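You operate a simulated robot arm through the tools that you are given. There is no shell and no other tool.

You are at the controls of a simulated robot arm. One attempt, no reset.

## Task
Switch off the lit circuits and the master, then pull the orange plug.
Fine: the plug lies on top of the console.

The check looks at the end state, three seconds after you hand in, the way a careful person would. Anything else that was tipped, shoved, dropped, spilled or broken makes it a failure.

## Robot
A 7-joint arm with a two-finger parallel gripper, fixed in place. Base frame: the origin is on the floor under the middle of its stand, x ahead of it, y to its left, z up. Lengths are in mm, angles in rad, forces in N, time in s.
It reaches about 964 mm from its shoulder. Its first joint turns from -2.897 to 2.897 rad. Payload 1.57 kg.
The tool frame sits at the grasp point between the pads (the TCP): z along the fingers, y along the line on which they close. The tips reach 30 mm beyond it. The gripper opens to 110 mm. The fingers are 24 mm wide and 12 mm thick; the gripper's body (48 by 112 mm) begins 78 mm behind the TCP.
Orientation is that of the tool frame in the base frame, as [roll, pitch, yaw] about the fixed x, y, z axes, in that order (R = Rz(yaw) Ry(pitch) Rx(roll)). With the fingers straight down and closing along the base's y, the tool's x points along the base's -x, its y along +y and its z along -z.

## Interface
- The arm moves only by the tool servo_tool. Its argument "targets" is a list of rows, each a list of 3 entries, a list of its own where there are three numbers: the shift along the tool's x, y, z in mm, then the turn, a rotation vector about the tool's x, y, z in rad, then the gripper command, from -1 (shut) to 1 (fully open), values between in proportion. In form: [[[tx, ty, tz], [ax, ay, az], gripper], ...]. A call has 1 to 20 rows; each row shifts and turns the commanded pose from where the row before left it, along the tool's axes as they then stand. Each row takes 0.2 s and may step no farther than 50 mm and 0.15 rad from the row before; otherwise, or with a gripper value out of range, the whole call is refused. Where a pose cannot be reached the arm comes as near as it can. A force on the tool above 40 N (or 10 N above the force at the start of the call, whichever is more), or a blocked arm, ends the call early, and 0.2 s more pass. The fingers move at their own pace (about 108 mm/s each) and stop on an object; they squeeze with about 24 N. The grip force told is the motor's: it shows also when the fingers shut on nothing. Time passes only in rows, and 0.2 s behind the last, so rows that do not move let the fingers close. The reply holds the time, the measured pose of the TCP, the force on the tool along the base axes, the opening and the grip force, in the units named above and with some noise, with the torque about the TCP (base axes, N m) and any sound that the robot's microphone picked up, and new pictures: "views" is both (left out), scene, wrist or none.
- Cameras (640 x 400 px; columns grow to the right, rows downward): "scene" is fixed at [398.7, -499, 1829.7]; the picture's right is [-0.07, 1.00, 0.00], its down [0.98, 0.07, -0.20] and it looks along [-0.20, -0.01, -0.98] (base axes); focal length 350 px, centre (320, 200). "wrist" rides on the gripper at [70, 16, -141] in the tool frame; the picture's right is [-0.23, 0.97, 0.00], its down [-0.86, -0.20, -0.48] and it looks along [-0.47, -0.11, 0.88] (tool axes); focal length 222 px, centre (320, 200). There is no depth. A picture from a camera that has moved, and an enlarged one, comes with that camera's place and axes in the base frame and with its lens.
- move_column(by): slides the trunk up (or, below 0, down) by that many mm; the arm rides with it, the base frame stays. It gives what a move gives, with no picture.
- enlarge(camera, box): a new picture of the part [left, top, right, bottom] of that camera's present view, enlarged. The clock stands still meanwhile.
- job_done(): hands the job in; it is judged then, once.

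Nothing tells you positions but the pictures and the camera data. Unless the task says otherwise, let go and move clear before handing in.

The tools are called after ">>>" as a command line: name --argument value ..., lists and objects as JSON in quotes. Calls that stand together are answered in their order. servo_tool: Moves the arm, as the interface text tells. Its arguments: {"type":"object","properties":{"targets":{"type":"array","items":{"type":"array"}},"views":{"type":"string","enum":["both","scene","wrist","none"]}},"required":["targets"]} The other tools are called the same way: move_column (by) moves the trunk up or down; enlarge (camera, box) takes an enlarged picture of a part of a camera's view; job_done () hands the job in.

At the start:

```text
clock: 0.0
eef_pos: [121.4, -391.2, 1350.0]
tcp_rot: [3.141, 0.0, 3.142]
contact_force: [-0.2, -0.5, -0.4]
torque: [0.0, -0.02, 0.01]
opening: 109.9
gripper_force: 0.0
trunk travel left (down, up): [-575.0, 35.0]
```

scene: 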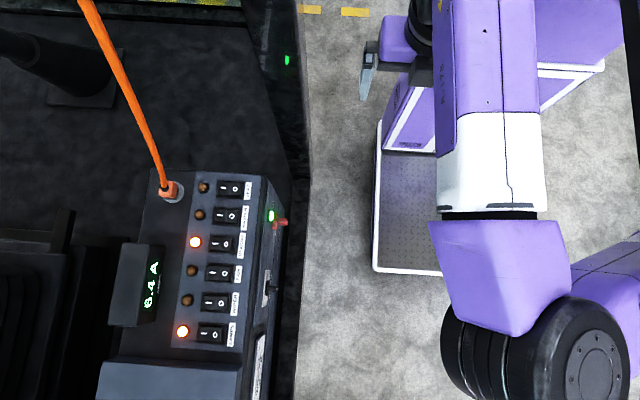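
wrist: 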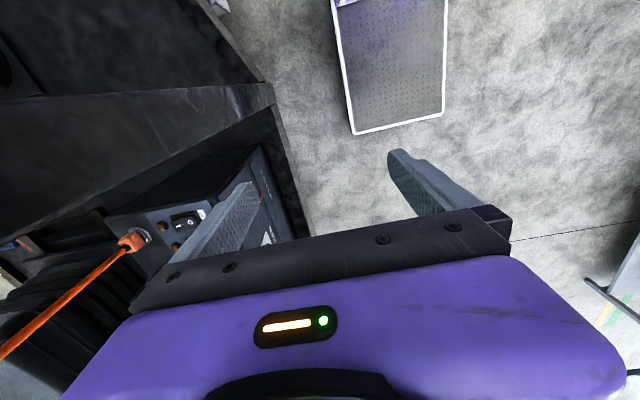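

I see a console at the left of the scene view with six rocker switches (two lamps lit), a green-lit master with a red lever on its side, and an orange plug on top. I'll look closer before moving anything.

>>> enlarge --camera "scene" --box '[140, 160, 300, 260]'

>>> enlarge --camera "scene" --box '[100, 240, 300, 365]'

>>> enlarge --camera "scene" --box '[0, 0, 320, 200]'

>>> enlarge --camera "wrist" --box '[80, 160, 320, 310]'

>>> enlarge --camera "scene" --box '[220, 190, 320, 400]'

```text
4.00 times, centred on (220, 210) of scene
camera zoom: at [398.7, -499.0, 1829.7], right [-0.07, 1.0, 0.0], down [0.98, 0.07, -0.2], along [-0.2, -0.01, -0.98], focal length 1399 px, centre (720, 160)
```

zoom: 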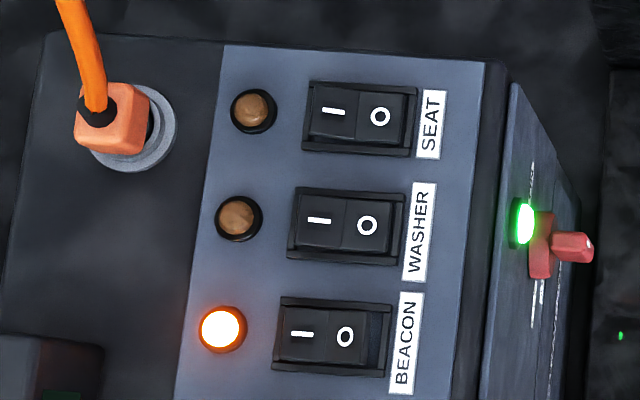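

```text
3.20 times, centred on (200, 302) of scene
camera zoom: at [398.7, -499.0, 1829.7], right [-0.07, 1.0, 0.0], down [0.98, 0.07, -0.2], along [-0.2, -0.01, -0.98], focal length 1120 px, centre (704, -128)
```

zoom: 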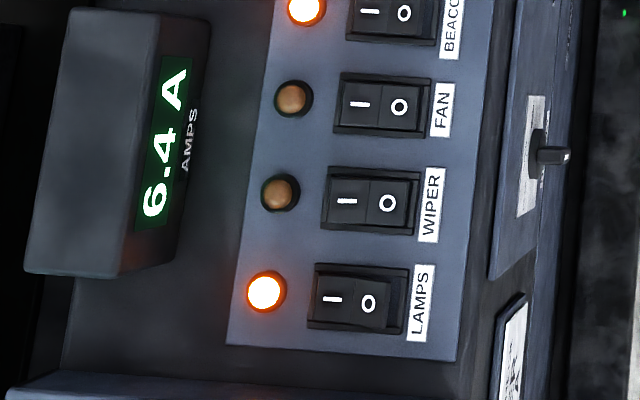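

```text
2.00 times, centred on (160, 100) of scene
camera zoom: at [398.7, -499.0, 1829.7], right [-0.07, 1.0, 0.0], down [0.98, 0.07, -0.2], along [-0.2, -0.01, -0.98], focal length 700 px, centre (640, 400)
```

zoom: 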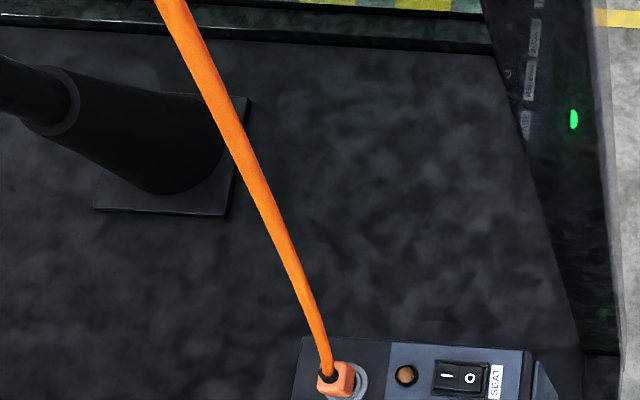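

```text
2.67 times, centred on (200, 235) of wrist
camera zoom: at [52.5, -374.4, 1491.3], right [0.23, 0.97, 0.0], down [0.86, -0.2, 0.48], along [0.47, -0.11, -0.88], focal length 592 px, centre (640, 107)
```

zoom: 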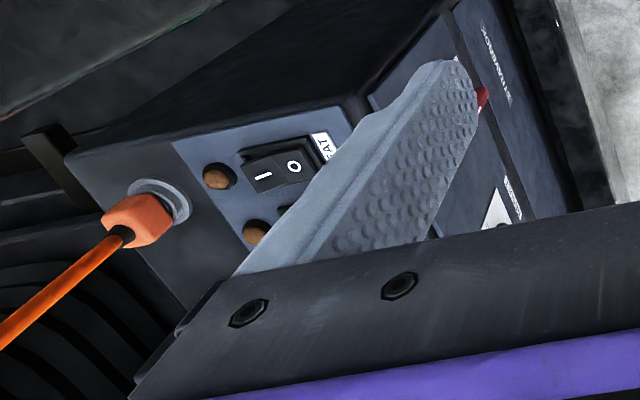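

```text
1.90 times, centred on (270, 295) of scene
camera zoom: at [398.7, -499.0, 1829.7], right [-0.07, 1.0, 0.0], down [0.98, 0.07, -0.2], along [-0.2, -0.01, -0.98], focal length 666 px, centre (415, 19)
```

zoom: 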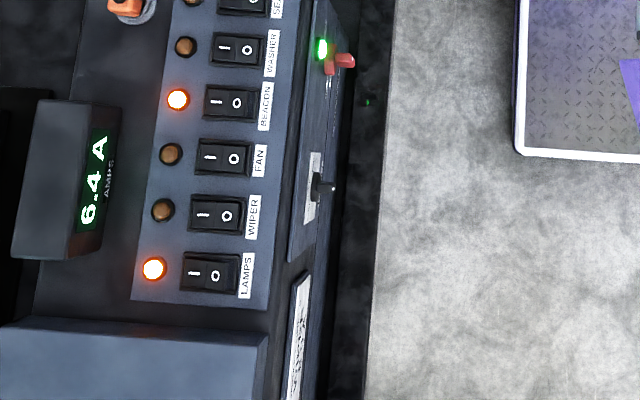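

The plug triangulates to about (255, -826, 1123) and the SEAT switch to about (244, -698, 1117), so the console top is near z 1110. I'll check the cab structure around it before moving closer.

>>> enlarge --camera "wrist" --box '[0, 0, 320, 200]'

>>> enlarge --camera "scene" --box '[230, 0, 390, 100]'

>>> enlarge --camera "scene" --box '[0, 200, 320, 400]'

>>> enlarge --camera "scene" --box '[250, 195, 310, 235]'

>>> enlarge --camera "wrist" --box '[200, 140, 320, 215]'

```text
2.00 times, centred on (160, 100) of wrist
camera zoom: at [52.5, -374.4, 1491.3], right [0.23, 0.97, 0.0], down [0.86, -0.2, 0.48], along [0.47, -0.11, -0.88], focal length 444 px, centre (640, 400)
```

zoom: 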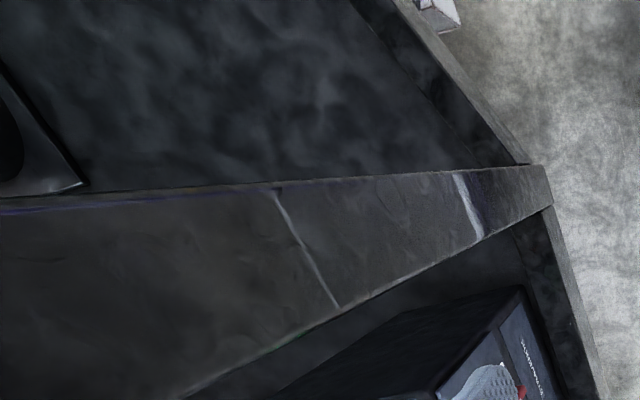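

```text
4.00 times, centred on (310, 50) of scene
camera zoom: at [398.7, -499.0, 1829.7], right [-0.07, 1.0, 0.0], down [0.98, 0.07, -0.2], along [-0.2, -0.01, -0.98], focal length 1399 px, centre (360, 800)
```

zoom: 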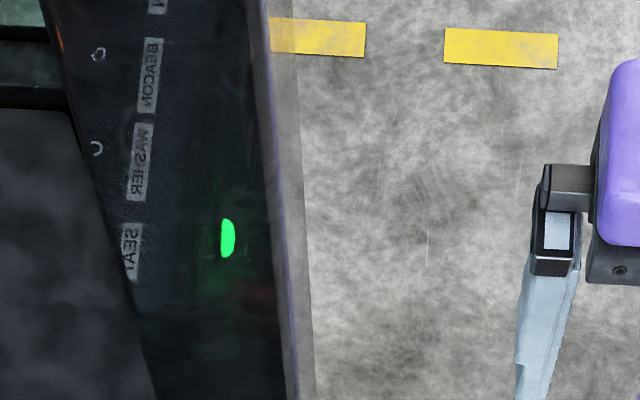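

```text
2.00 times, centred on (160, 300) of scene
camera zoom: at [398.7, -499.0, 1829.7], right [-0.07, 1.0, 0.0], down [0.98, 0.07, -0.2], along [-0.2, -0.01, -0.98], focal length 700 px, centre (640, 0)
```

zoom: 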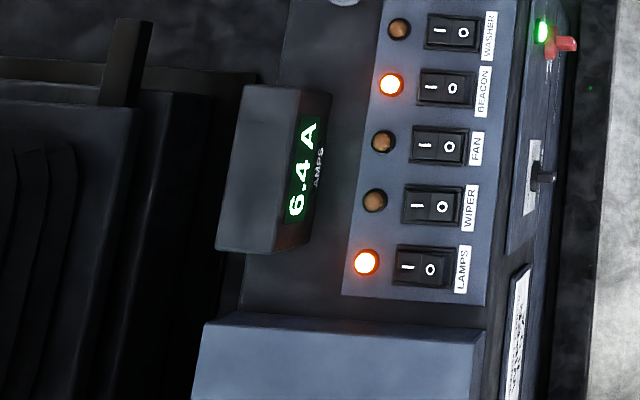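

```text
10.00 times, centred on (280, 215) of scene
camera zoom: at [398.7, -499.0, 1829.7], right [-0.07, 1.0, 0.0], down [0.98, 0.07, -0.2], along [-0.2, -0.01, -0.98], focal length 3498 px, centre (720, 50)
```

zoom: 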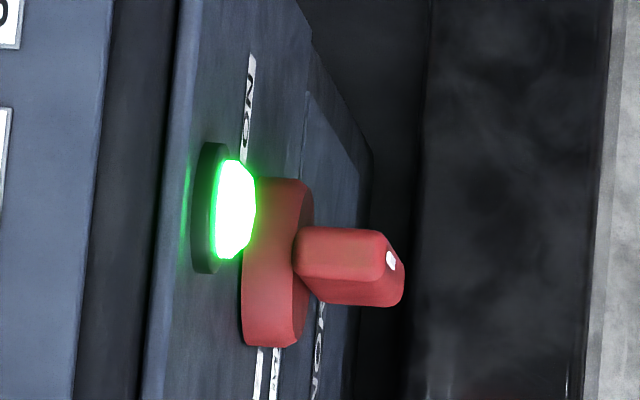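

```text
5.33 times, centred on (260, 178) of wrist
camera zoom: at [52.5, -374.4, 1491.3], right [0.23, 0.97, 0.0], down [0.86, -0.2, 0.48], along [0.47, -0.11, -0.88], focal length 1185 px, centre (640, 320)
```

zoom: 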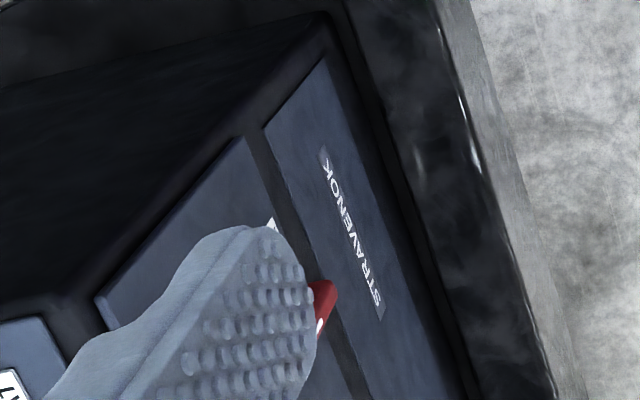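

There's a glossy dark pillar at roughly x 30–98, y -545 to -610, which I must stay clear of. I'll shift toward +x first and look at the console's side face with the wrist camera.

>>> servo_tool --targets '[[[-45, 0, 0], [0, 0, 0], 1], [[-45, 0, 0], [0, 0, 0], 1], [[-45, -15, 0], [0, 0, 0], 1], [[-45, -25, 0], [0, 0, 0], 1]]' --views "both"

```text
refused: row 4 steps farther than a row can; nothing moved
```

>>> servo_tool --targets '[[[-45, 0, 0], [0, 0, 0], 1], [[-45, 0, 0], [0, 0, 0], 1], [[-45, -15, 0], [0, 0, 0], 1], [[-40, -25, 0], [0, 0, 0], 1], [[0, -20, 0], [0, 0, 0], 1]]' --views "both"

```text
clock: 1.2
eef_pos: [296.0, -450.4, 1349.4]
tcp_rot: [-3.142, 0.001, 3.141]
contact_force: [0.2, 0.1, 0.3]
torque: [0.0, 0.01, 0.03]
opening: 110.1
gripper_force: 0.0
trunk travel left (down, up): [-575.0, 35.0]
camera wrist: at [226.8, -434.3, 1491.8], right [0.23, 0.97, 0.0], down [0.86, -0.2, 0.48], along [0.47, -0.11, -0.88], focal length 222 px, centre (320, 200)
```

scene: 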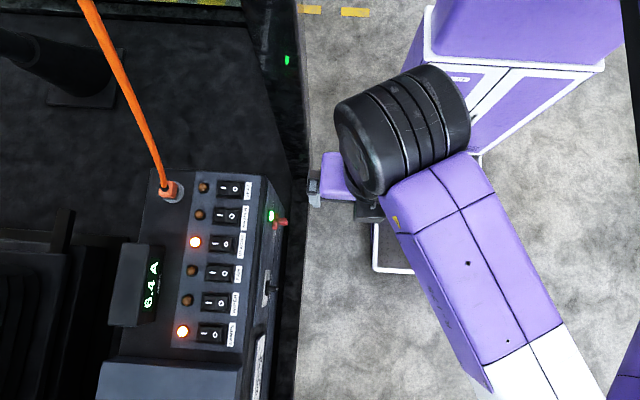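
wrist: 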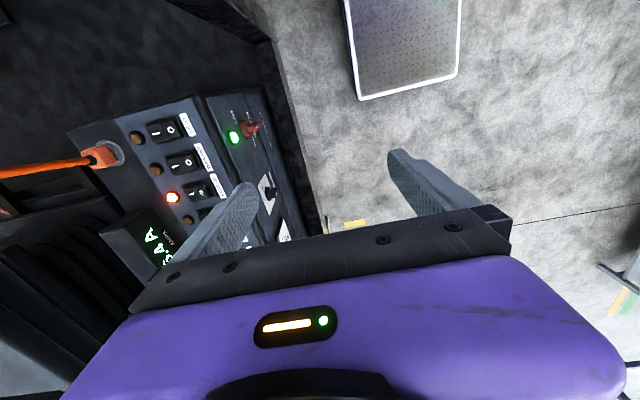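

>>> enlarge --camera "wrist" --box '[190, 75, 310, 150]'

>>> enlarge --camera "wrist" --box '[60, 90, 300, 240]'

>>> enlarge --camera "wrist" --box '[240, 150, 330, 250]'

```text
5.33 times, centred on (250, 112) of wrist
camera zoom: at [226.8, -434.3, 1491.8], right [0.23, 0.97, 0.0], down [0.86, -0.2, 0.48], along [0.47, -0.11, -0.88], focal length 1185 px, centre (693, 667)
```

zoom: 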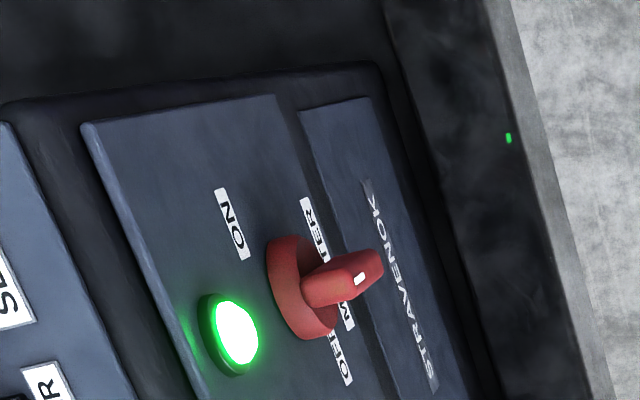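

```text
2.67 times, centred on (180, 165) of wrist
camera zoom: at [226.8, -434.3, 1491.8], right [0.23, 0.97, 0.0], down [0.86, -0.2, 0.48], along [0.47, -0.11, -0.88], focal length 592 px, centre (693, 293)
```

zoom: 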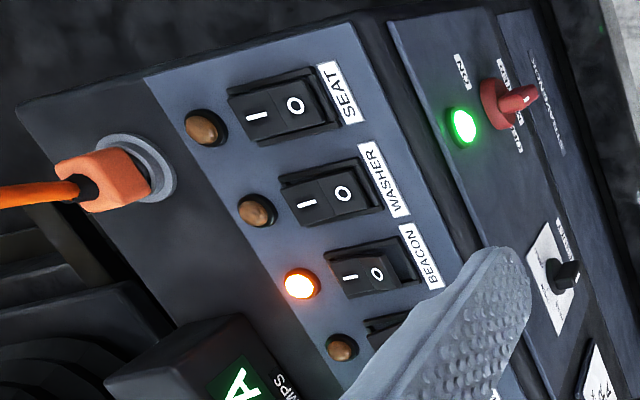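

```text
4.00 times, centred on (285, 200) of wrist
camera zoom: at [226.8, -434.3, 1491.8], right [0.23, 0.97, 0.0], down [0.86, -0.2, 0.48], along [0.47, -0.11, -0.88], focal length 888 px, centre (460, 200)
```

zoom: 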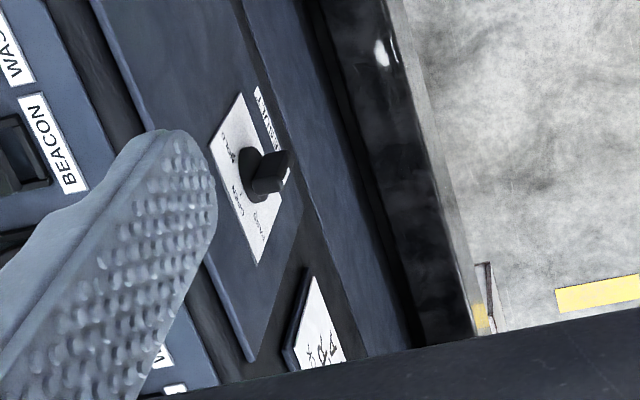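

The master is a red rotary knob on the console's side (about (286, -610, 990)), and the lit rockers BEACON and LAMPS have their O halves at about (358, -687, 1127) and (530, -687, 1127). I'll lower the trunk and bring the closed fingers above BEACON.

>>> move_column --by -130

```text
clock: 2.8
eef_pos: [295.9, -451.0, 1220.7]
tcp_rot: [-3.142, 0.0, -3.14]
contact_force: [-0.5, 0.2, -0.8]
torque: [-0.05, 0.0, -0.05]
opening: 110.0
gripper_force: 0.1
trunk travel left (down, up): [-445.0, 165.0]
```

>>> servo_tool --targets '[[[-20, -40, 0], [0, 0, 0], -1], [[-20, -40, 0], [0, 0, 0], -1], [[-10, -40, 0], [0, 0, 0], -1], [[-10, -40, 0], [0, 0, 0], -1], [[-2, -40, 0], [0, 0, 0], -1]]' --views "both"

```text
clock: 4.0
eef_pos: [357.8, -649.7, 1217.0]
tcp_rot: [-3.141, -0.001, -3.141]
contact_force: [1.4, -0.2, -0.1]
torque: [-0.01, 0.02, -0.01]
opening: 0.0
gripper_force: 21.7
trunk travel left (down, up): [-445.0, 165.0]
camera wrist: at [287.9, -634.0, 1360.0], right [0.23, 0.97, 0.0], down [0.86, -0.2, 0.48], along [0.47, -0.11, -0.88], focal length 222 px, centre (320, 200)
```

scene: 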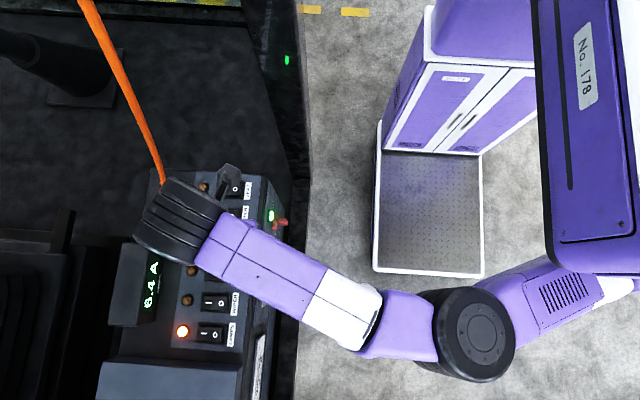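
wrist: 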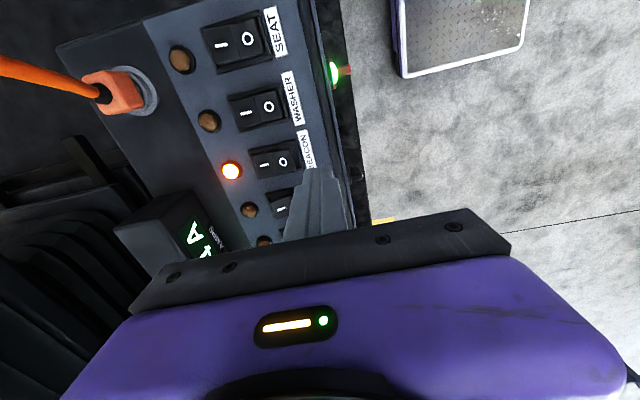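

>>> enlarge --camera "wrist" --box '[200, 100, 360, 200]'

```text
4.00 times, centred on (280, 150) of wrist
camera zoom: at [287.9, -634.0, 1360.0], right [0.23, 0.97, 0.0], down [0.86, -0.2, 0.48], along [0.47, -0.11, -0.88], focal length 888 px, centre (480, 400)
```

zoom: 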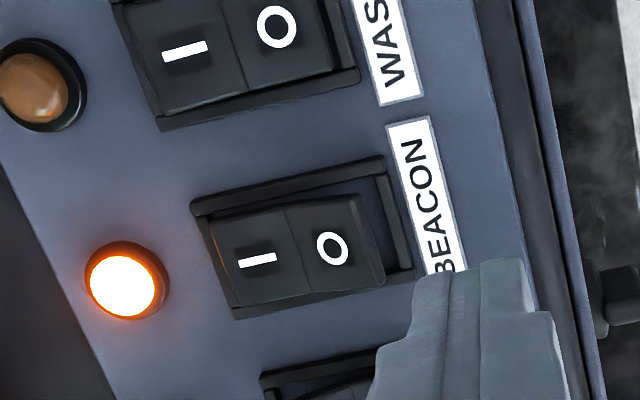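

BEACON's O half spans about y -702 to -679 at x 358. I'll tilt the closed fingers slightly so the tip's outer corner presses near the outer end of the O half, and hover first.

>>> servo_tool --targets '[[[0, -37, 0], [0, 0, 0], -1], [[0, 0, 20], [0, 0, 0], -1], [[0, 0, 0], [0.125, 0, 0], -1], [[0, 0, 0], [0.125, 0, 0], -1], [[0, 0, 0], [0, 0, 0], -1]]' --views "both"

```text
clock: 5.2
eef_pos: [357.4, -688.3, 1199.8]
tcp_rot: [-2.89, -0.001, 3.141]
contact_force: [-0.1, -0.4, -0.3]
torque: [0.03, 0.01, 0.0]
opening: 0.0
gripper_force: 21.4
trunk travel left (down, up): [-445.0, 165.0]
camera wrist: at [288.0, -637.3, 1333.3], right [0.23, 0.94, -0.24], down [0.86, -0.07, 0.51], along [0.47, -0.32, -0.82], focal length 222 px, centre (320, 200)
```

scene: 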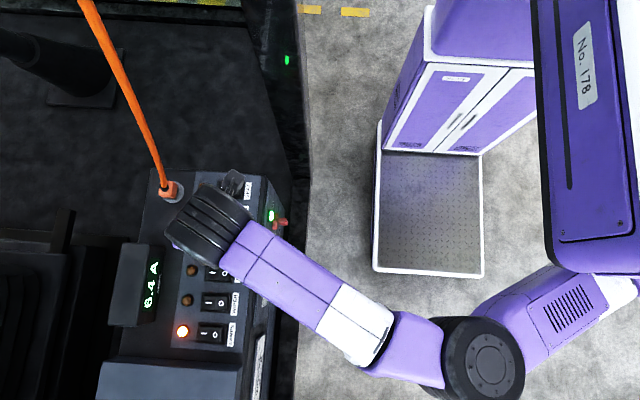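
wrist: 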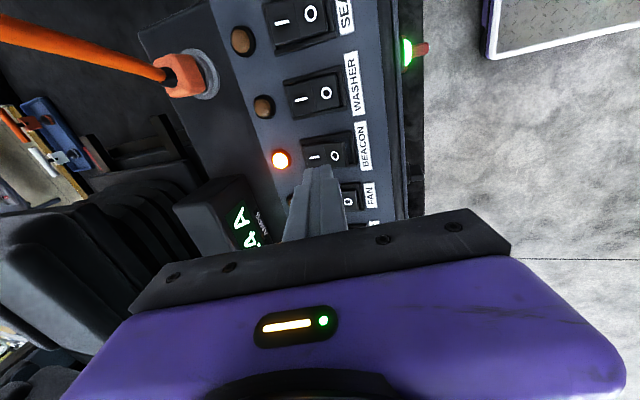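

>>> enlarge --camera "wrist" --box '[250, 120, 410, 220]'

```text
4.00 times, centred on (330, 170) of wrist
camera zoom: at [288.0, -637.3, 1333.3], right [0.23, 0.94, -0.24], down [0.86, -0.07, 0.51], along [0.47, -0.32, -0.82], focal length 888 px, centre (280, 320)
```

zoom: 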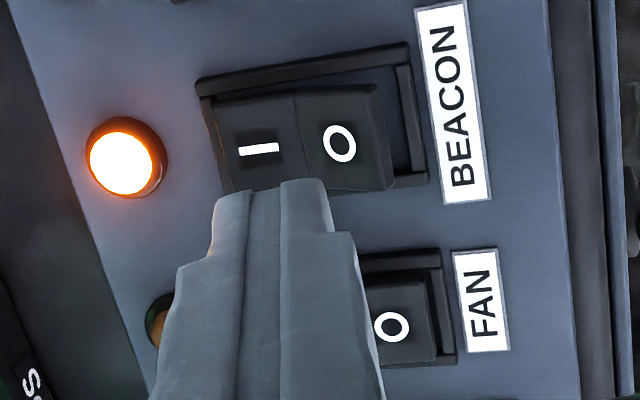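

>>> servo_tool --targets '[[[0, 3.7, 14.5], [0, 0, 0], -1], [[0, 3.7, 14.5], [0, 0, 0], -1], [[0, 1.2, 4.8], [0, 0, 0], -1], [[0, 1.0, 3.9], [0, 0, 0], -1], [[0, 0.7, 2.9], [0, 0, 0], -1]]' --views "wrist"

```text
clock: 6.4
eef_pos: [357.7, -689.3, 1156.5]
tcp_rot: [-2.891, 0.0, 3.14]
contact_force: [-0.6, 0.1, -0.3]
torque: [0.02, -0.01, 0.02]
opening: 0.1
gripper_force: 21.0
trunk travel left (down, up): [-445.0, 165.0]
camera wrist: at [288.0, -637.7, 1290.6], right [0.23, 0.94, -0.24], down [0.86, -0.08, 0.51], along [0.47, -0.32, -0.82], focal length 222 px, centre (320, 200)
```

wrist: 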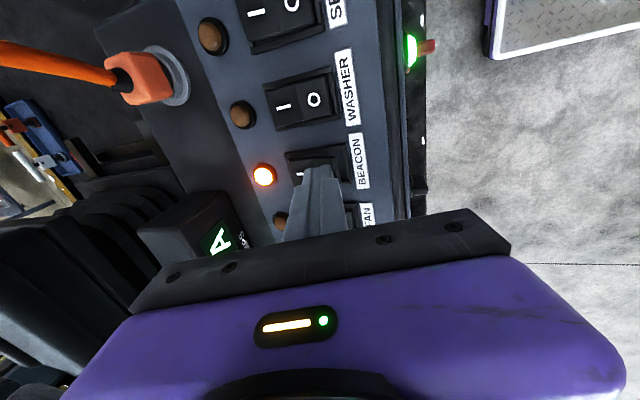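

>>> enlarge --camera "wrist" --box '[260, 120, 400, 208]'

```text
4.55 times, centred on (330, 164) of wrist
camera zoom: at [288.0, -637.7, 1290.6], right [0.23, 0.94, -0.24], down [0.86, -0.08, 0.51], along [0.47, -0.32, -0.82], focal length 1010 px, centre (274, 364)
```

zoom: 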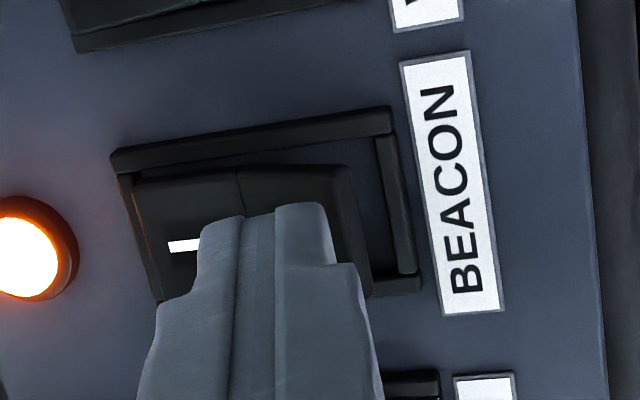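

>>> servo_tool --targets '[[[0, 2.0, 2.5], [0, 0, 0], -1], [[0, 1.5, 2.5], [0, 0, 0], -1], [[0, 0.6, 2.5], [0, 0, 0], -1]]' --views "wrist"

```text
clock: 7.2
eef_pos: [356.6, -686.3, 1149.1]
tcp_rot: [-2.892, -0.001, -3.141]
contact_force: [-0.5, 1.0, 0.1]
torque: [-0.02, -0.03, -0.03]
opening: 0.1
gripper_force: 21.1
trunk travel left (down, up): [-445.0, 165.0]
camera wrist: at [287.5, -635.4, 1282.5], right [0.23, 0.94, -0.24], down [0.86, -0.08, 0.51], along [0.47, -0.32, -0.82], focal length 222 px, centre (320, 200)
```

wrist: 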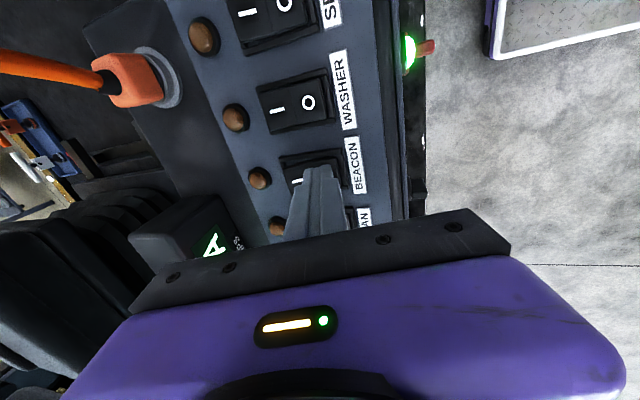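

The BEACON lamp went dark with very little force. I'll push a hair further to make sure it is fully seated, then lift off.

>>> servo_tool --targets '[[[0, 0.5, 2.0], [0, 0, 0], -1], [[0, 0, 0], [0, 0, 0], -1], [[0, -3.7, -14.5], [0, 0, 0], -1], [[0, -3.7, -14.5], [0, 0, 0], -1], [[0, -4.9, -19.4], [0, 0, 0], -1]]' --views "both"

>>> enlarge --camera "wrist" --box '[240, 100, 400, 200]'

```text
clock: 8.4
eef_pos: [358.3, -686.0, 1198.0]
tcp_rot: [-2.893, 0.0, 3.141]
contact_force: [0.5, 1.4, 0.1]
torque: [0.01, 0.03, 0.0]
opening: 0.2
gripper_force: 21.8
trunk travel left (down, up): [-445.0, 165.0]
camera wrist: at [288.6, -635.2, 1330.4], right [0.23, 0.94, -0.24], down [0.86, -0.08, 0.51], along [0.47, -0.32, -0.82], focal length 222 px, centre (320, 200)
```

scene: 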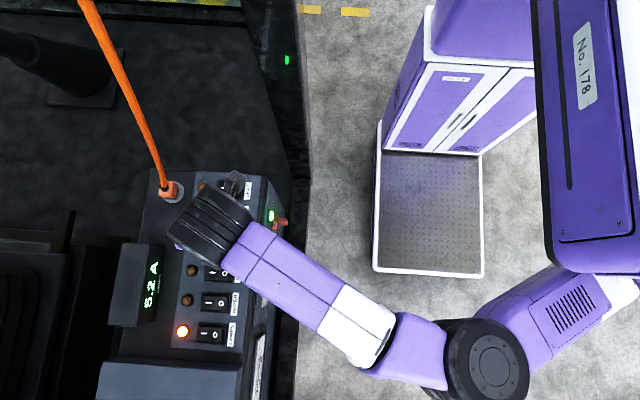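
wrist: 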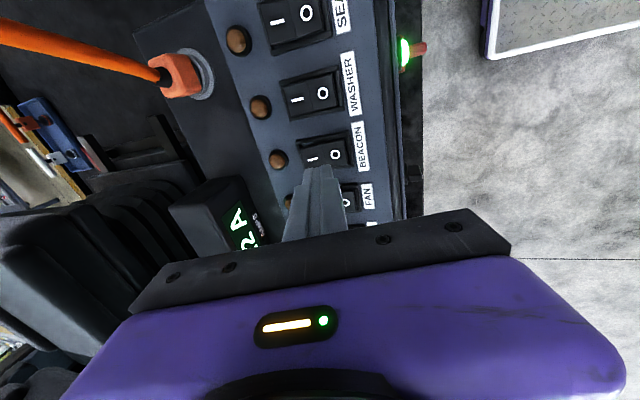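

```text
4.00 times, centred on (320, 150) of wrist
camera zoom: at [288.6, -635.2, 1330.4], right [0.23, 0.94, -0.24], down [0.86, -0.08, 0.51], along [0.47, -0.32, -0.82], focal length 888 px, centre (320, 400)
```

zoom: 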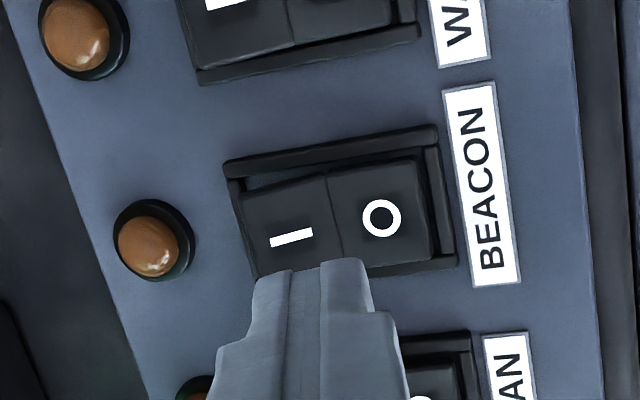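

BEACON is off and the ammeter dropped to 5.2 A. Next I move along +x toward LAMPS, keeping height and checking the raised block beyond it.

>>> servo_tool --targets '[[[-40, 0, 0], [0, 0, 0], -1], [[-40, 0, 0], [0, 0, 0], -1], [[-30, 0, 0], [0, 0, 0], -1]]' --views "both"

>>> enlarge --camera "wrist" --box '[200, 90, 440, 240]'

>>> enlarge --camera "scene" --box '[80, 240, 336, 400]'

```text
clock: 9.2
eef_pos: [466.9, -685.5, 1195.7]
tcp_rot: [-2.892, -0.003, 3.139]
contact_force: [-0.6, -0.9, -0.3]
torque: [-0.01, 0.01, -0.03]
opening: 0.0
gripper_force: 21.1
trunk travel left (down, up): [-445.0, 165.0]
camera wrist: at [398.2, -635.3, 1329.8], right [0.23, 0.94, -0.24], down [0.86, -0.08, 0.51], along [0.46, -0.32, -0.82], focal length 222 px, centre (320, 200)
```

scene: 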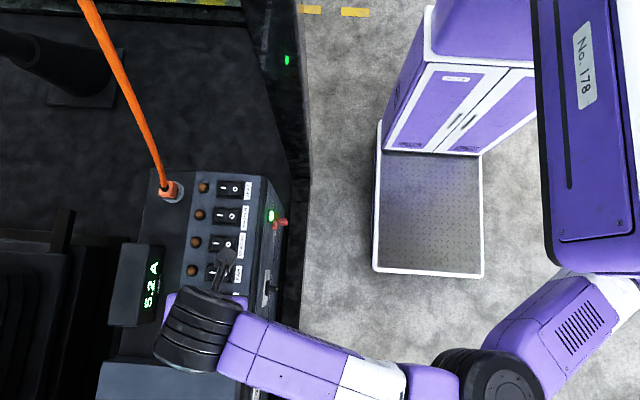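
wrist: 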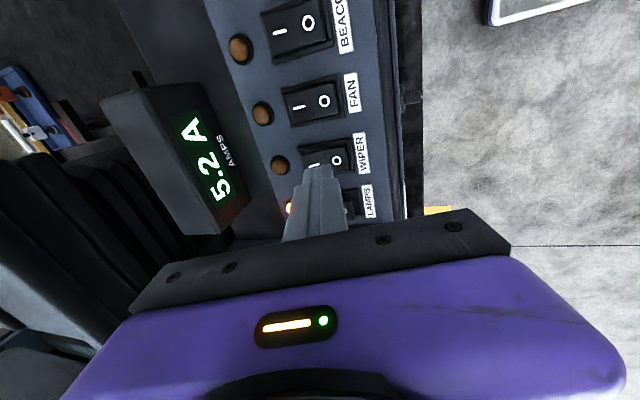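

```text
2.67 times, centred on (320, 165) of wrist
camera zoom: at [398.2, -635.3, 1329.8], right [0.23, 0.94, -0.24], down [0.86, -0.08, 0.51], along [0.46, -0.32, -0.82], focal length 592 px, centre (320, 293)
```

zoom: 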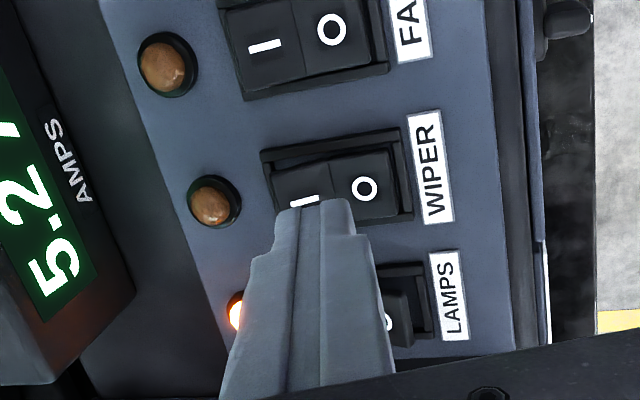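

```text
2.50 times, centred on (208, 320) of scene
camera zoom: at [398.7, -499.0, 1829.7], right [-0.07, 1.0, 0.0], down [0.98, 0.07, -0.2], along [-0.2, -0.01, -0.98], focal length 875 px, centre (600, -100)
```

zoom: 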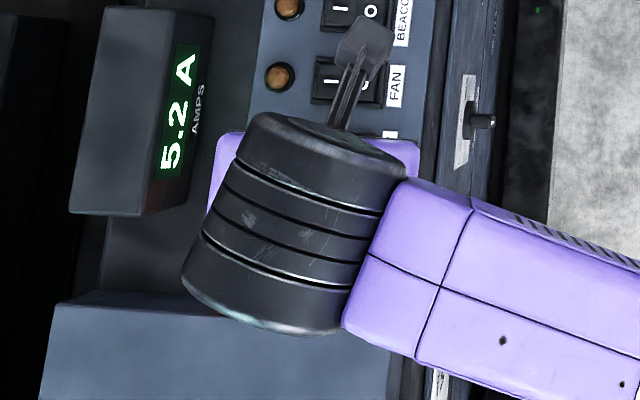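

>>> servo_tool --targets '[[[-32, 0, 0], [0, 0, 0], -1], [[-30, 0, 0], [0, 0, 0], -1], [[0, 0, 0], [0, 0, 0], -1]]' --views "both"

>>> enlarge --camera "wrist" --box '[240, 110, 400, 210]'

```text
clock: 10.0
eef_pos: [529.3, -685.8, 1196.3]
tcp_rot: [-2.891, -0.001, 3.141]
contact_force: [0.1, -0.4, -0.5]
torque: [-0.03, -0.01, -0.01]
opening: 0.1
gripper_force: 21.6
trunk travel left (down, up): [-445.0, 165.0]
camera wrist: at [460.6, -634.8, 1330.0], right [0.23, 0.94, -0.24], down [0.86, -0.08, 0.51], along [0.47, -0.32, -0.82], focal length 222 px, centre (320, 200)
```

scene: 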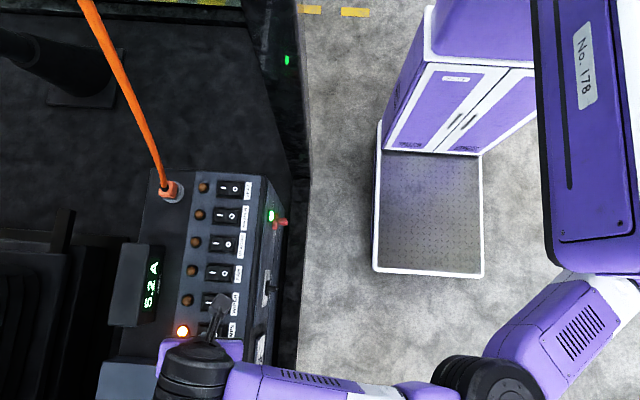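
wrist: 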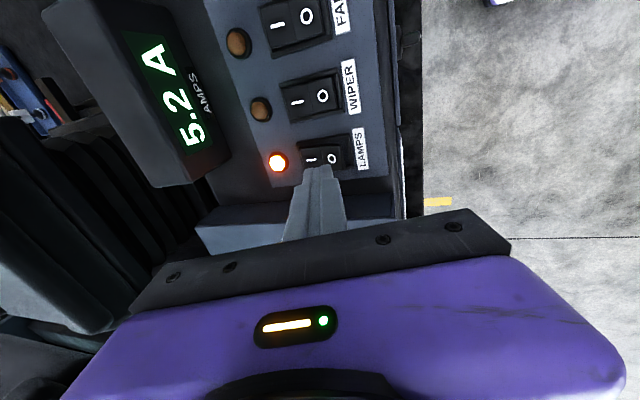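

```text
4.00 times, centred on (320, 160) of wrist
camera zoom: at [460.6, -634.8, 1330.0], right [0.23, 0.94, -0.24], down [0.86, -0.08, 0.51], along [0.47, -0.32, -0.82], focal length 888 px, centre (320, 360)
```

zoom: 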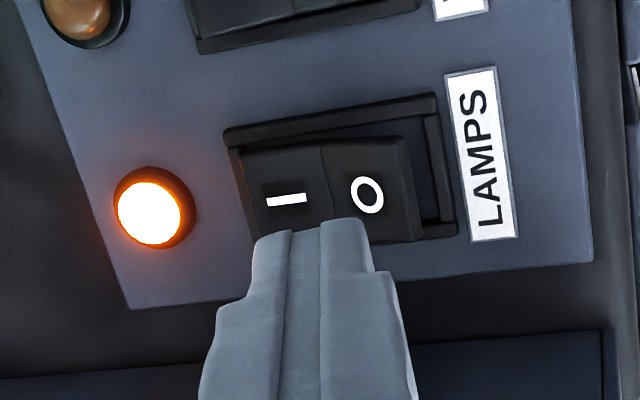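

>>> servo_tool --targets '[[[-1.5, 2.5, 14.5], [0, 0, 0], -1], [[0, 3.5, 14.5], [0, 0, 0], -1], [[0, 1.2, 4.8], [0, 0, 0], -1], [[0, 1.0, 3.9], [0, 0, 0], -1], [[0, 0.7, 2.5], [0, 0, 0], -1], [[0, 0.6, 2.5], [0, 0, 0], -1], [[0, 0.6, 2.5], [0, 0, 0], -1]]' --views "wrist"

```text
clock: 11.6
eef_pos: [530.5, -687.5, 1151.8]
tcp_rot: [-2.892, -0.002, 3.141]
contact_force: [0.7, 0.0, 0.5]
torque: [0.03, -0.07, 0.02]
opening: 0.0
gripper_force: 21.0
trunk travel left (down, up): [-445.0, 165.0]
camera wrist: at [460.9, -636.5, 1284.7], right [0.23, 0.94, -0.24], down [0.86, -0.08, 0.51], along [0.47, -0.32, -0.82], focal length 222 px, centre (320, 200)
```

wrist: 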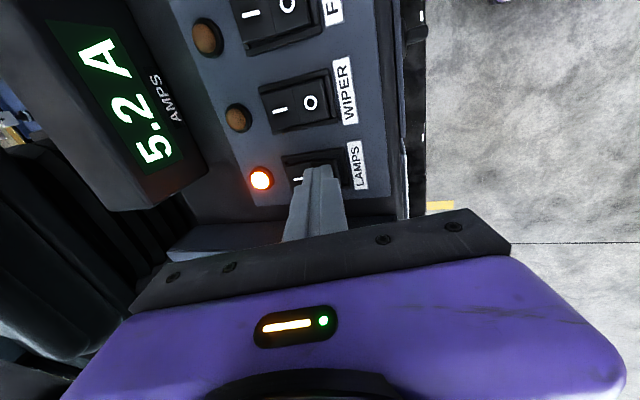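

>>> servo_tool --targets '[[[0, 1.2, 2.0], [0, 0, 0], -1], [[0, 0.5, 2.0], [0, 0, 0], -1], [[0, 0, 0], [0, 0, 0], -1]]' --views "wrist"

```text
clock: 12.4
eef_pos: [529.5, -687.3, 1147.5]
tcp_rot: [-2.892, -0.001, -3.141]
contact_force: [0.4, 0.1, 0.2]
torque: [0.0, -0.02, -0.02]
opening: 0.0
gripper_force: 21.3
trunk travel left (down, up): [-445.0, 165.0]
camera wrist: at [460.7, -635.8, 1280.2], right [0.23, 0.94, -0.24], down [0.86, -0.08, 0.51], along [0.47, -0.32, -0.82], focal length 222 px, centre (320, 200)
```

wrist: 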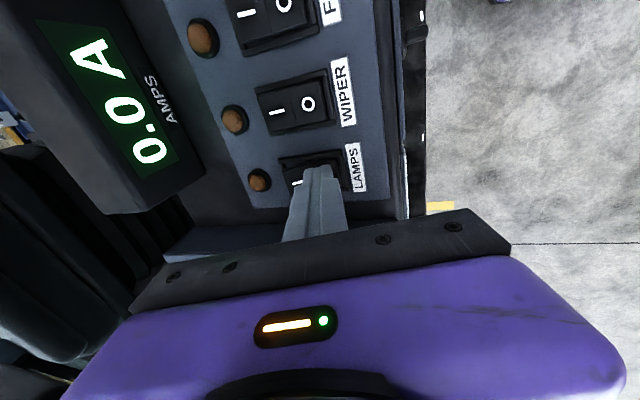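

LAMPS is off and the meter reads 0.0 A. I'll lift off, retreat outward (+y) past the console edge, then turn the tool horizontal to face the master knob.

>>> servo_tool --targets '[[[0, -9.9, -38.8], [0, 0, 0], -1], [[0, -9.9, -38.8], [0, 0, 0], -1], [[25, 38.8, -9.9], [0, 0, 0], -1], [[25, 38.8, -9.9], [0, 0, 0], -1], [[25, 38.8, -9.9], [0, 0, 0], -1], [[25, 38.8, -9.9], [0, 0, 0], -1], [[25, 38.8, -9.9], [0, 0, 0], -1]]' --views "both"

>>> enlarge --camera "scene" --box '[140, 160, 300, 360]'

```text
clock: 14.0
eef_pos: [403.8, -487.9, 1227.2]
tcp_rot: [-2.891, -0.002, -3.141]
contact_force: [0.1, -0.5, -0.7]
torque: [0.02, -0.01, 0.0]
opening: 0.0
gripper_force: 21.7
trunk travel left (down, up): [-445.0, 165.0]
camera wrist: at [334.4, -436.9, 1360.4], right [0.23, 0.94, -0.24], down [0.86, -0.07, 0.51], along [0.47, -0.32, -0.82], focal length 222 px, centre (320, 200)
```

scene: 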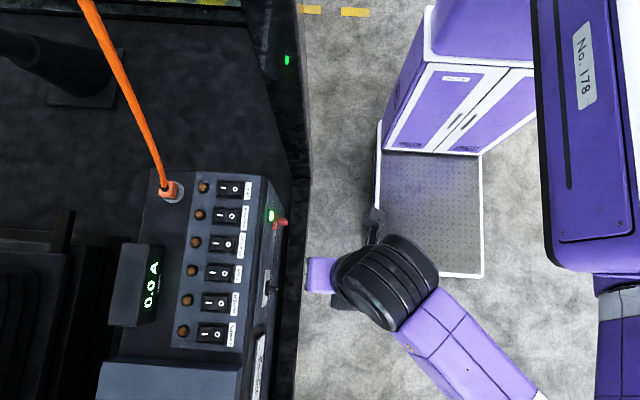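
wrist: 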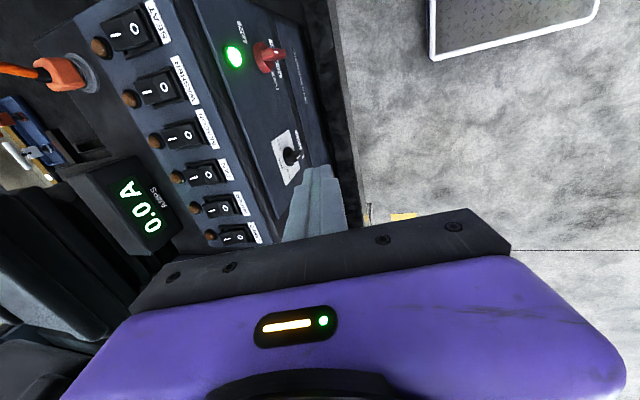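

```text
2.00 times, centred on (220, 260) of scene
camera zoom: at [398.7, -499.0, 1829.7], right [-0.07, 1.0, 0.0], down [0.98, 0.07, -0.2], along [-0.2, -0.01, -0.98], focal length 700 px, centre (520, 80)
```

zoom: 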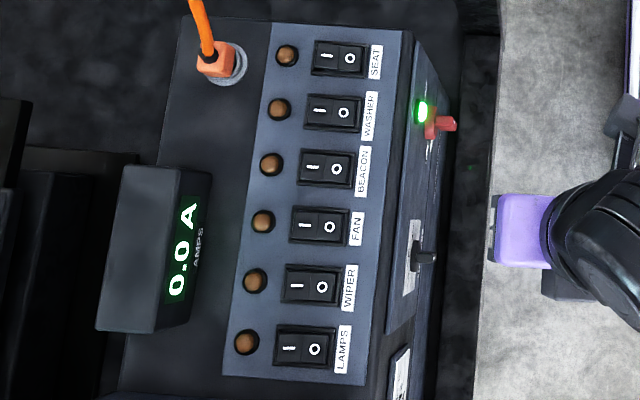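

>>> enlarge --camera "wrist" --box '[210, 10, 338, 90]'

>>> enlarge --camera "wrist" --box '[250, 100, 378, 180]'

```text
5.00 times, centred on (274, 50) of wrist
camera zoom: at [334.4, -436.9, 1360.4], right [0.23, 0.94, -0.24], down [0.86, -0.07, 0.51], along [0.47, -0.32, -0.82], focal length 1111 px, centre (550, 950)
```

zoom: 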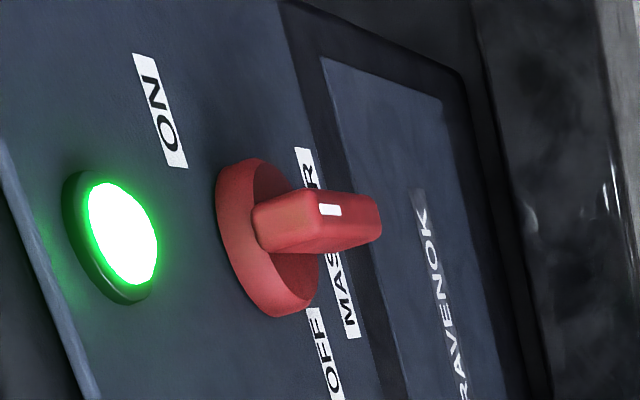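

```text
5.00 times, centred on (314, 140) of wrist
camera zoom: at [334.4, -436.9, 1360.4], right [0.23, 0.94, -0.24], down [0.86, -0.07, 0.51], along [0.47, -0.32, -0.82], focal length 1111 px, centre (350, 500)
```

zoom: 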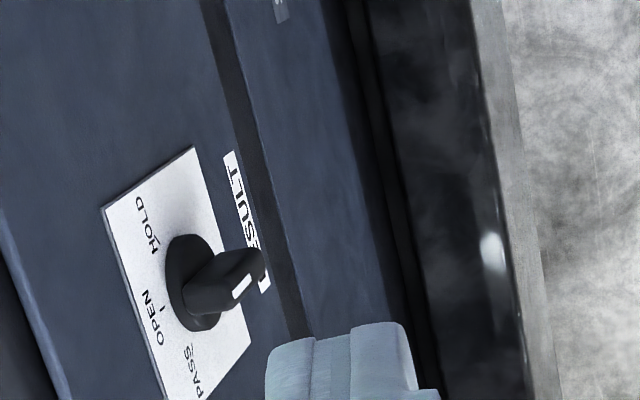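

All circuit lamps are off. The master knob is a red bar on a disc with ON up-left and OFF down-right, and the black RESULT selector next to it must not be touched. I'll rotate the tool to horizontal for a frontal look.

>>> servo_tool --targets '[[[8, 0, 0], [0.1468, 0, 0], -1], [[8, 0, 0], [0.1468, 0, 0], -1], [[8, 0, 0], [0.1468, 0, 0], -1], [[8, 0, 0], [0.1468, 0, 0], -1], [[8, 0, 0], [0.1468, 0, 0], -1], [[8, 0, 0], [0.1468, 0, 0], -1], [[8, 0, 0], [0.1468, 0, 0], -1], [[8, 0, 0], [0.1468, 0, 0], -1], [[8, 0, 0], [0.1468, 0, 0], -1]]' --views "both"

```text
clock: 16.0
eef_pos: [352.2, -514.1, 1231.7]
tcp_rot: [-1.816, -0.003, 3.141]
contact_force: [0.1, 0.1, -0.5]
torque: [-0.03, -0.01, 0.01]
opening: 0.2
gripper_force: 21.3
out of reach, approached as far as the arm can: row 6, 7, 8, 9
trunk travel left (down, up): [-445.0, 165.0]
camera wrist: at [282.7, -373.3, 1249.2], right [0.23, 0.24, -0.95], down [0.86, 0.42, 0.31], along [0.47, -0.88, -0.11], focal length 222 px, centre (320, 200)
```

scene: 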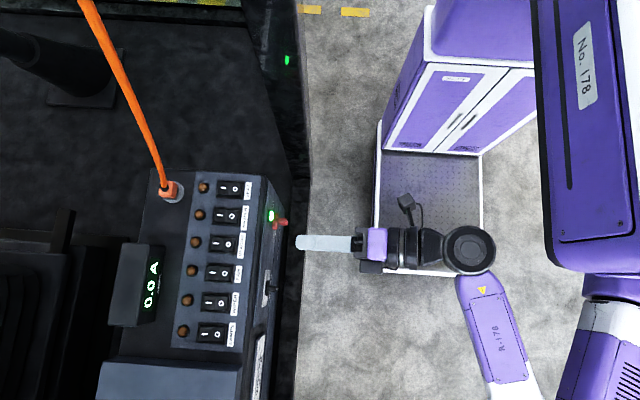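
wrist: 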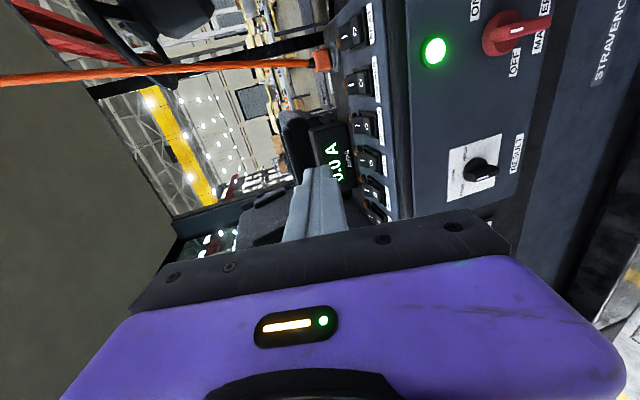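

>>> enlarge --camera "wrist" --box '[400, 0, 560, 100]'

>>> enlarge --camera "wrist" --box '[440, 0, 568, 80]'

>>> enlarge --camera "scene" --box '[250, 195, 310, 235]'

```text
4.00 times, centred on (480, 50) of wrist
camera zoom: at [282.7, -373.3, 1249.2], right [0.23, 0.24, -0.95], down [0.86, 0.42, 0.31], along [0.47, -0.88, -0.11], focal length 888 px, centre (-320, 800)
```

zoom: 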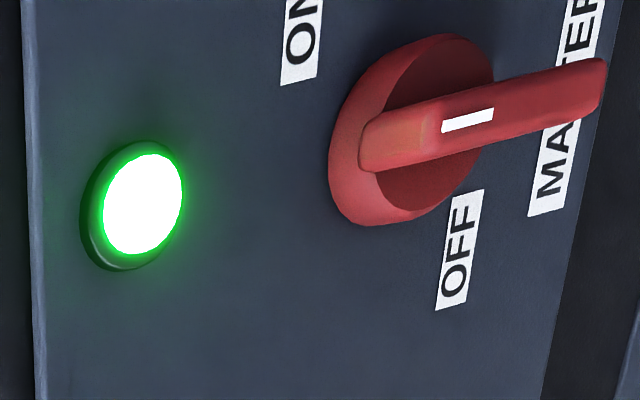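

```text
5.00 times, centred on (504, 40) of wrist
camera zoom: at [282.7, -373.3, 1249.2], right [0.23, 0.24, -0.95], down [0.86, 0.42, 0.31], along [0.47, -0.88, -0.11], focal length 1111 px, centre (-600, 1000)
```

zoom: 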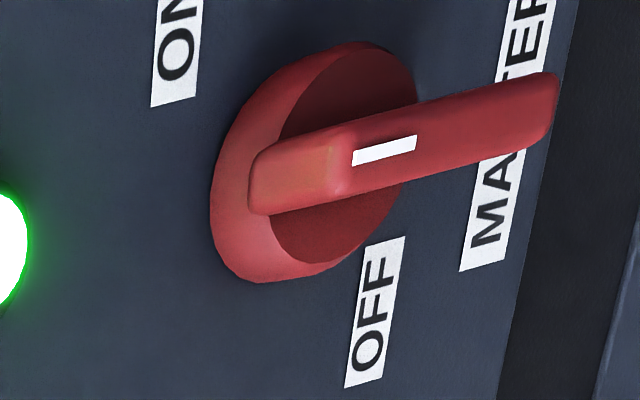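

```text
10.00 times, centred on (280, 215) of scene
camera zoom: at [398.7, -499.0, 1829.7], right [-0.07, 1.0, 0.0], down [0.98, 0.07, -0.2], along [-0.2, -0.01, -0.98], focal length 3498 px, centre (720, 50)
```

zoom: 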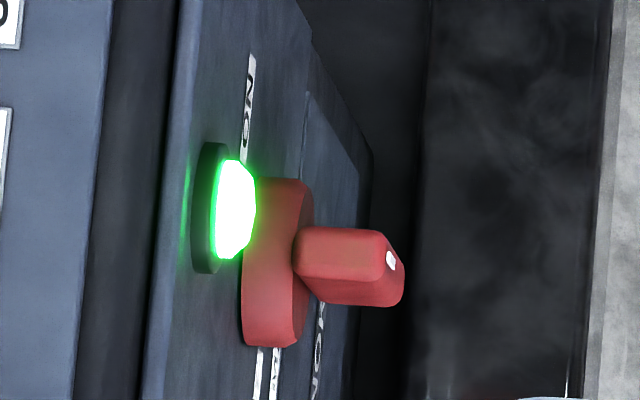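

The knob's bar is vertical with its mark pointing up at present; by the label layout OFF should be a quarter turn counter-clockwise seen from the front (mark toward +x). I'll lower the trunk to the knob's height before refining the approach.

>>> move_column --by -235

>>> servo_tool --targets '[[[0, 0, 0], [0, 0, 0], -1]]' --views "both"

```text
clock: 18.4
eef_pos: [351.2, -515.0, 995.4]
tcp_rot: [-1.815, 0.003, 3.141]
contact_force: [0.2, 0.4, 0.2]
torque: [0.01, 0.02, 0.0]
opening: 0.0
gripper_force: 21.0
trunk travel left (down, up): [-210.0, 400.0]
```

```text
clock: 18.8
eef_pos: [352.0, -513.6, 996.0]
tcp_rot: [-1.815, 0.0, 3.141]
contact_force: [-0.6, 0.1, -0.1]
torque: [0.0, 0.05, 0.0]
opening: 0.0
gripper_force: 21.1
trunk travel left (down, up): [-210.0, 400.0]
camera wrist: at [282.8, -373.3, 1014.4], right [0.23, 0.24, -0.94], down [0.86, 0.42, 0.31], along [0.47, -0.88, -0.11], focal length 222 px, centre (320, 200)
```

scene: 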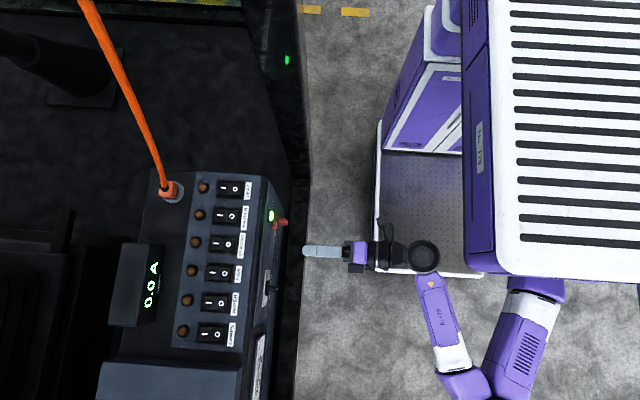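
wrist: 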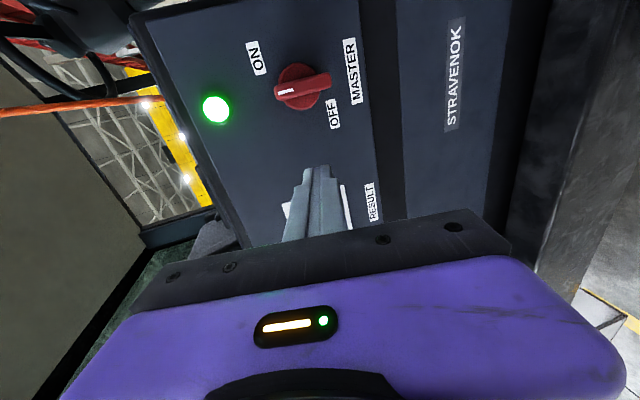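

>>> enlarge --camera "wrist" --box '[190, 30, 390, 155]'

```text
3.20 times, centred on (290, 92) of wrist
camera zoom: at [282.8, -373.3, 1014.4], right [0.23, 0.24, -0.94], down [0.86, 0.42, 0.31], along [0.47, -0.88, -0.11], focal length 711 px, centre (416, 544)
```

zoom: 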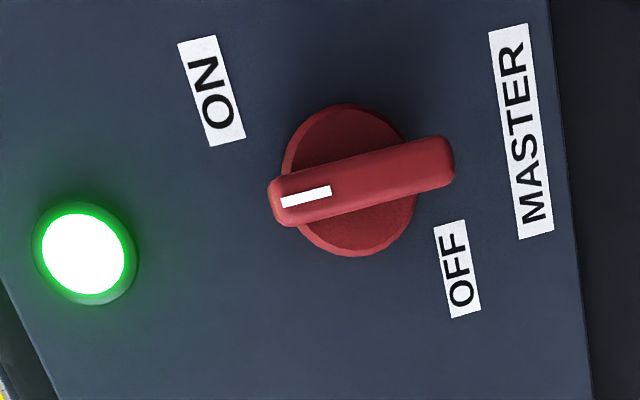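

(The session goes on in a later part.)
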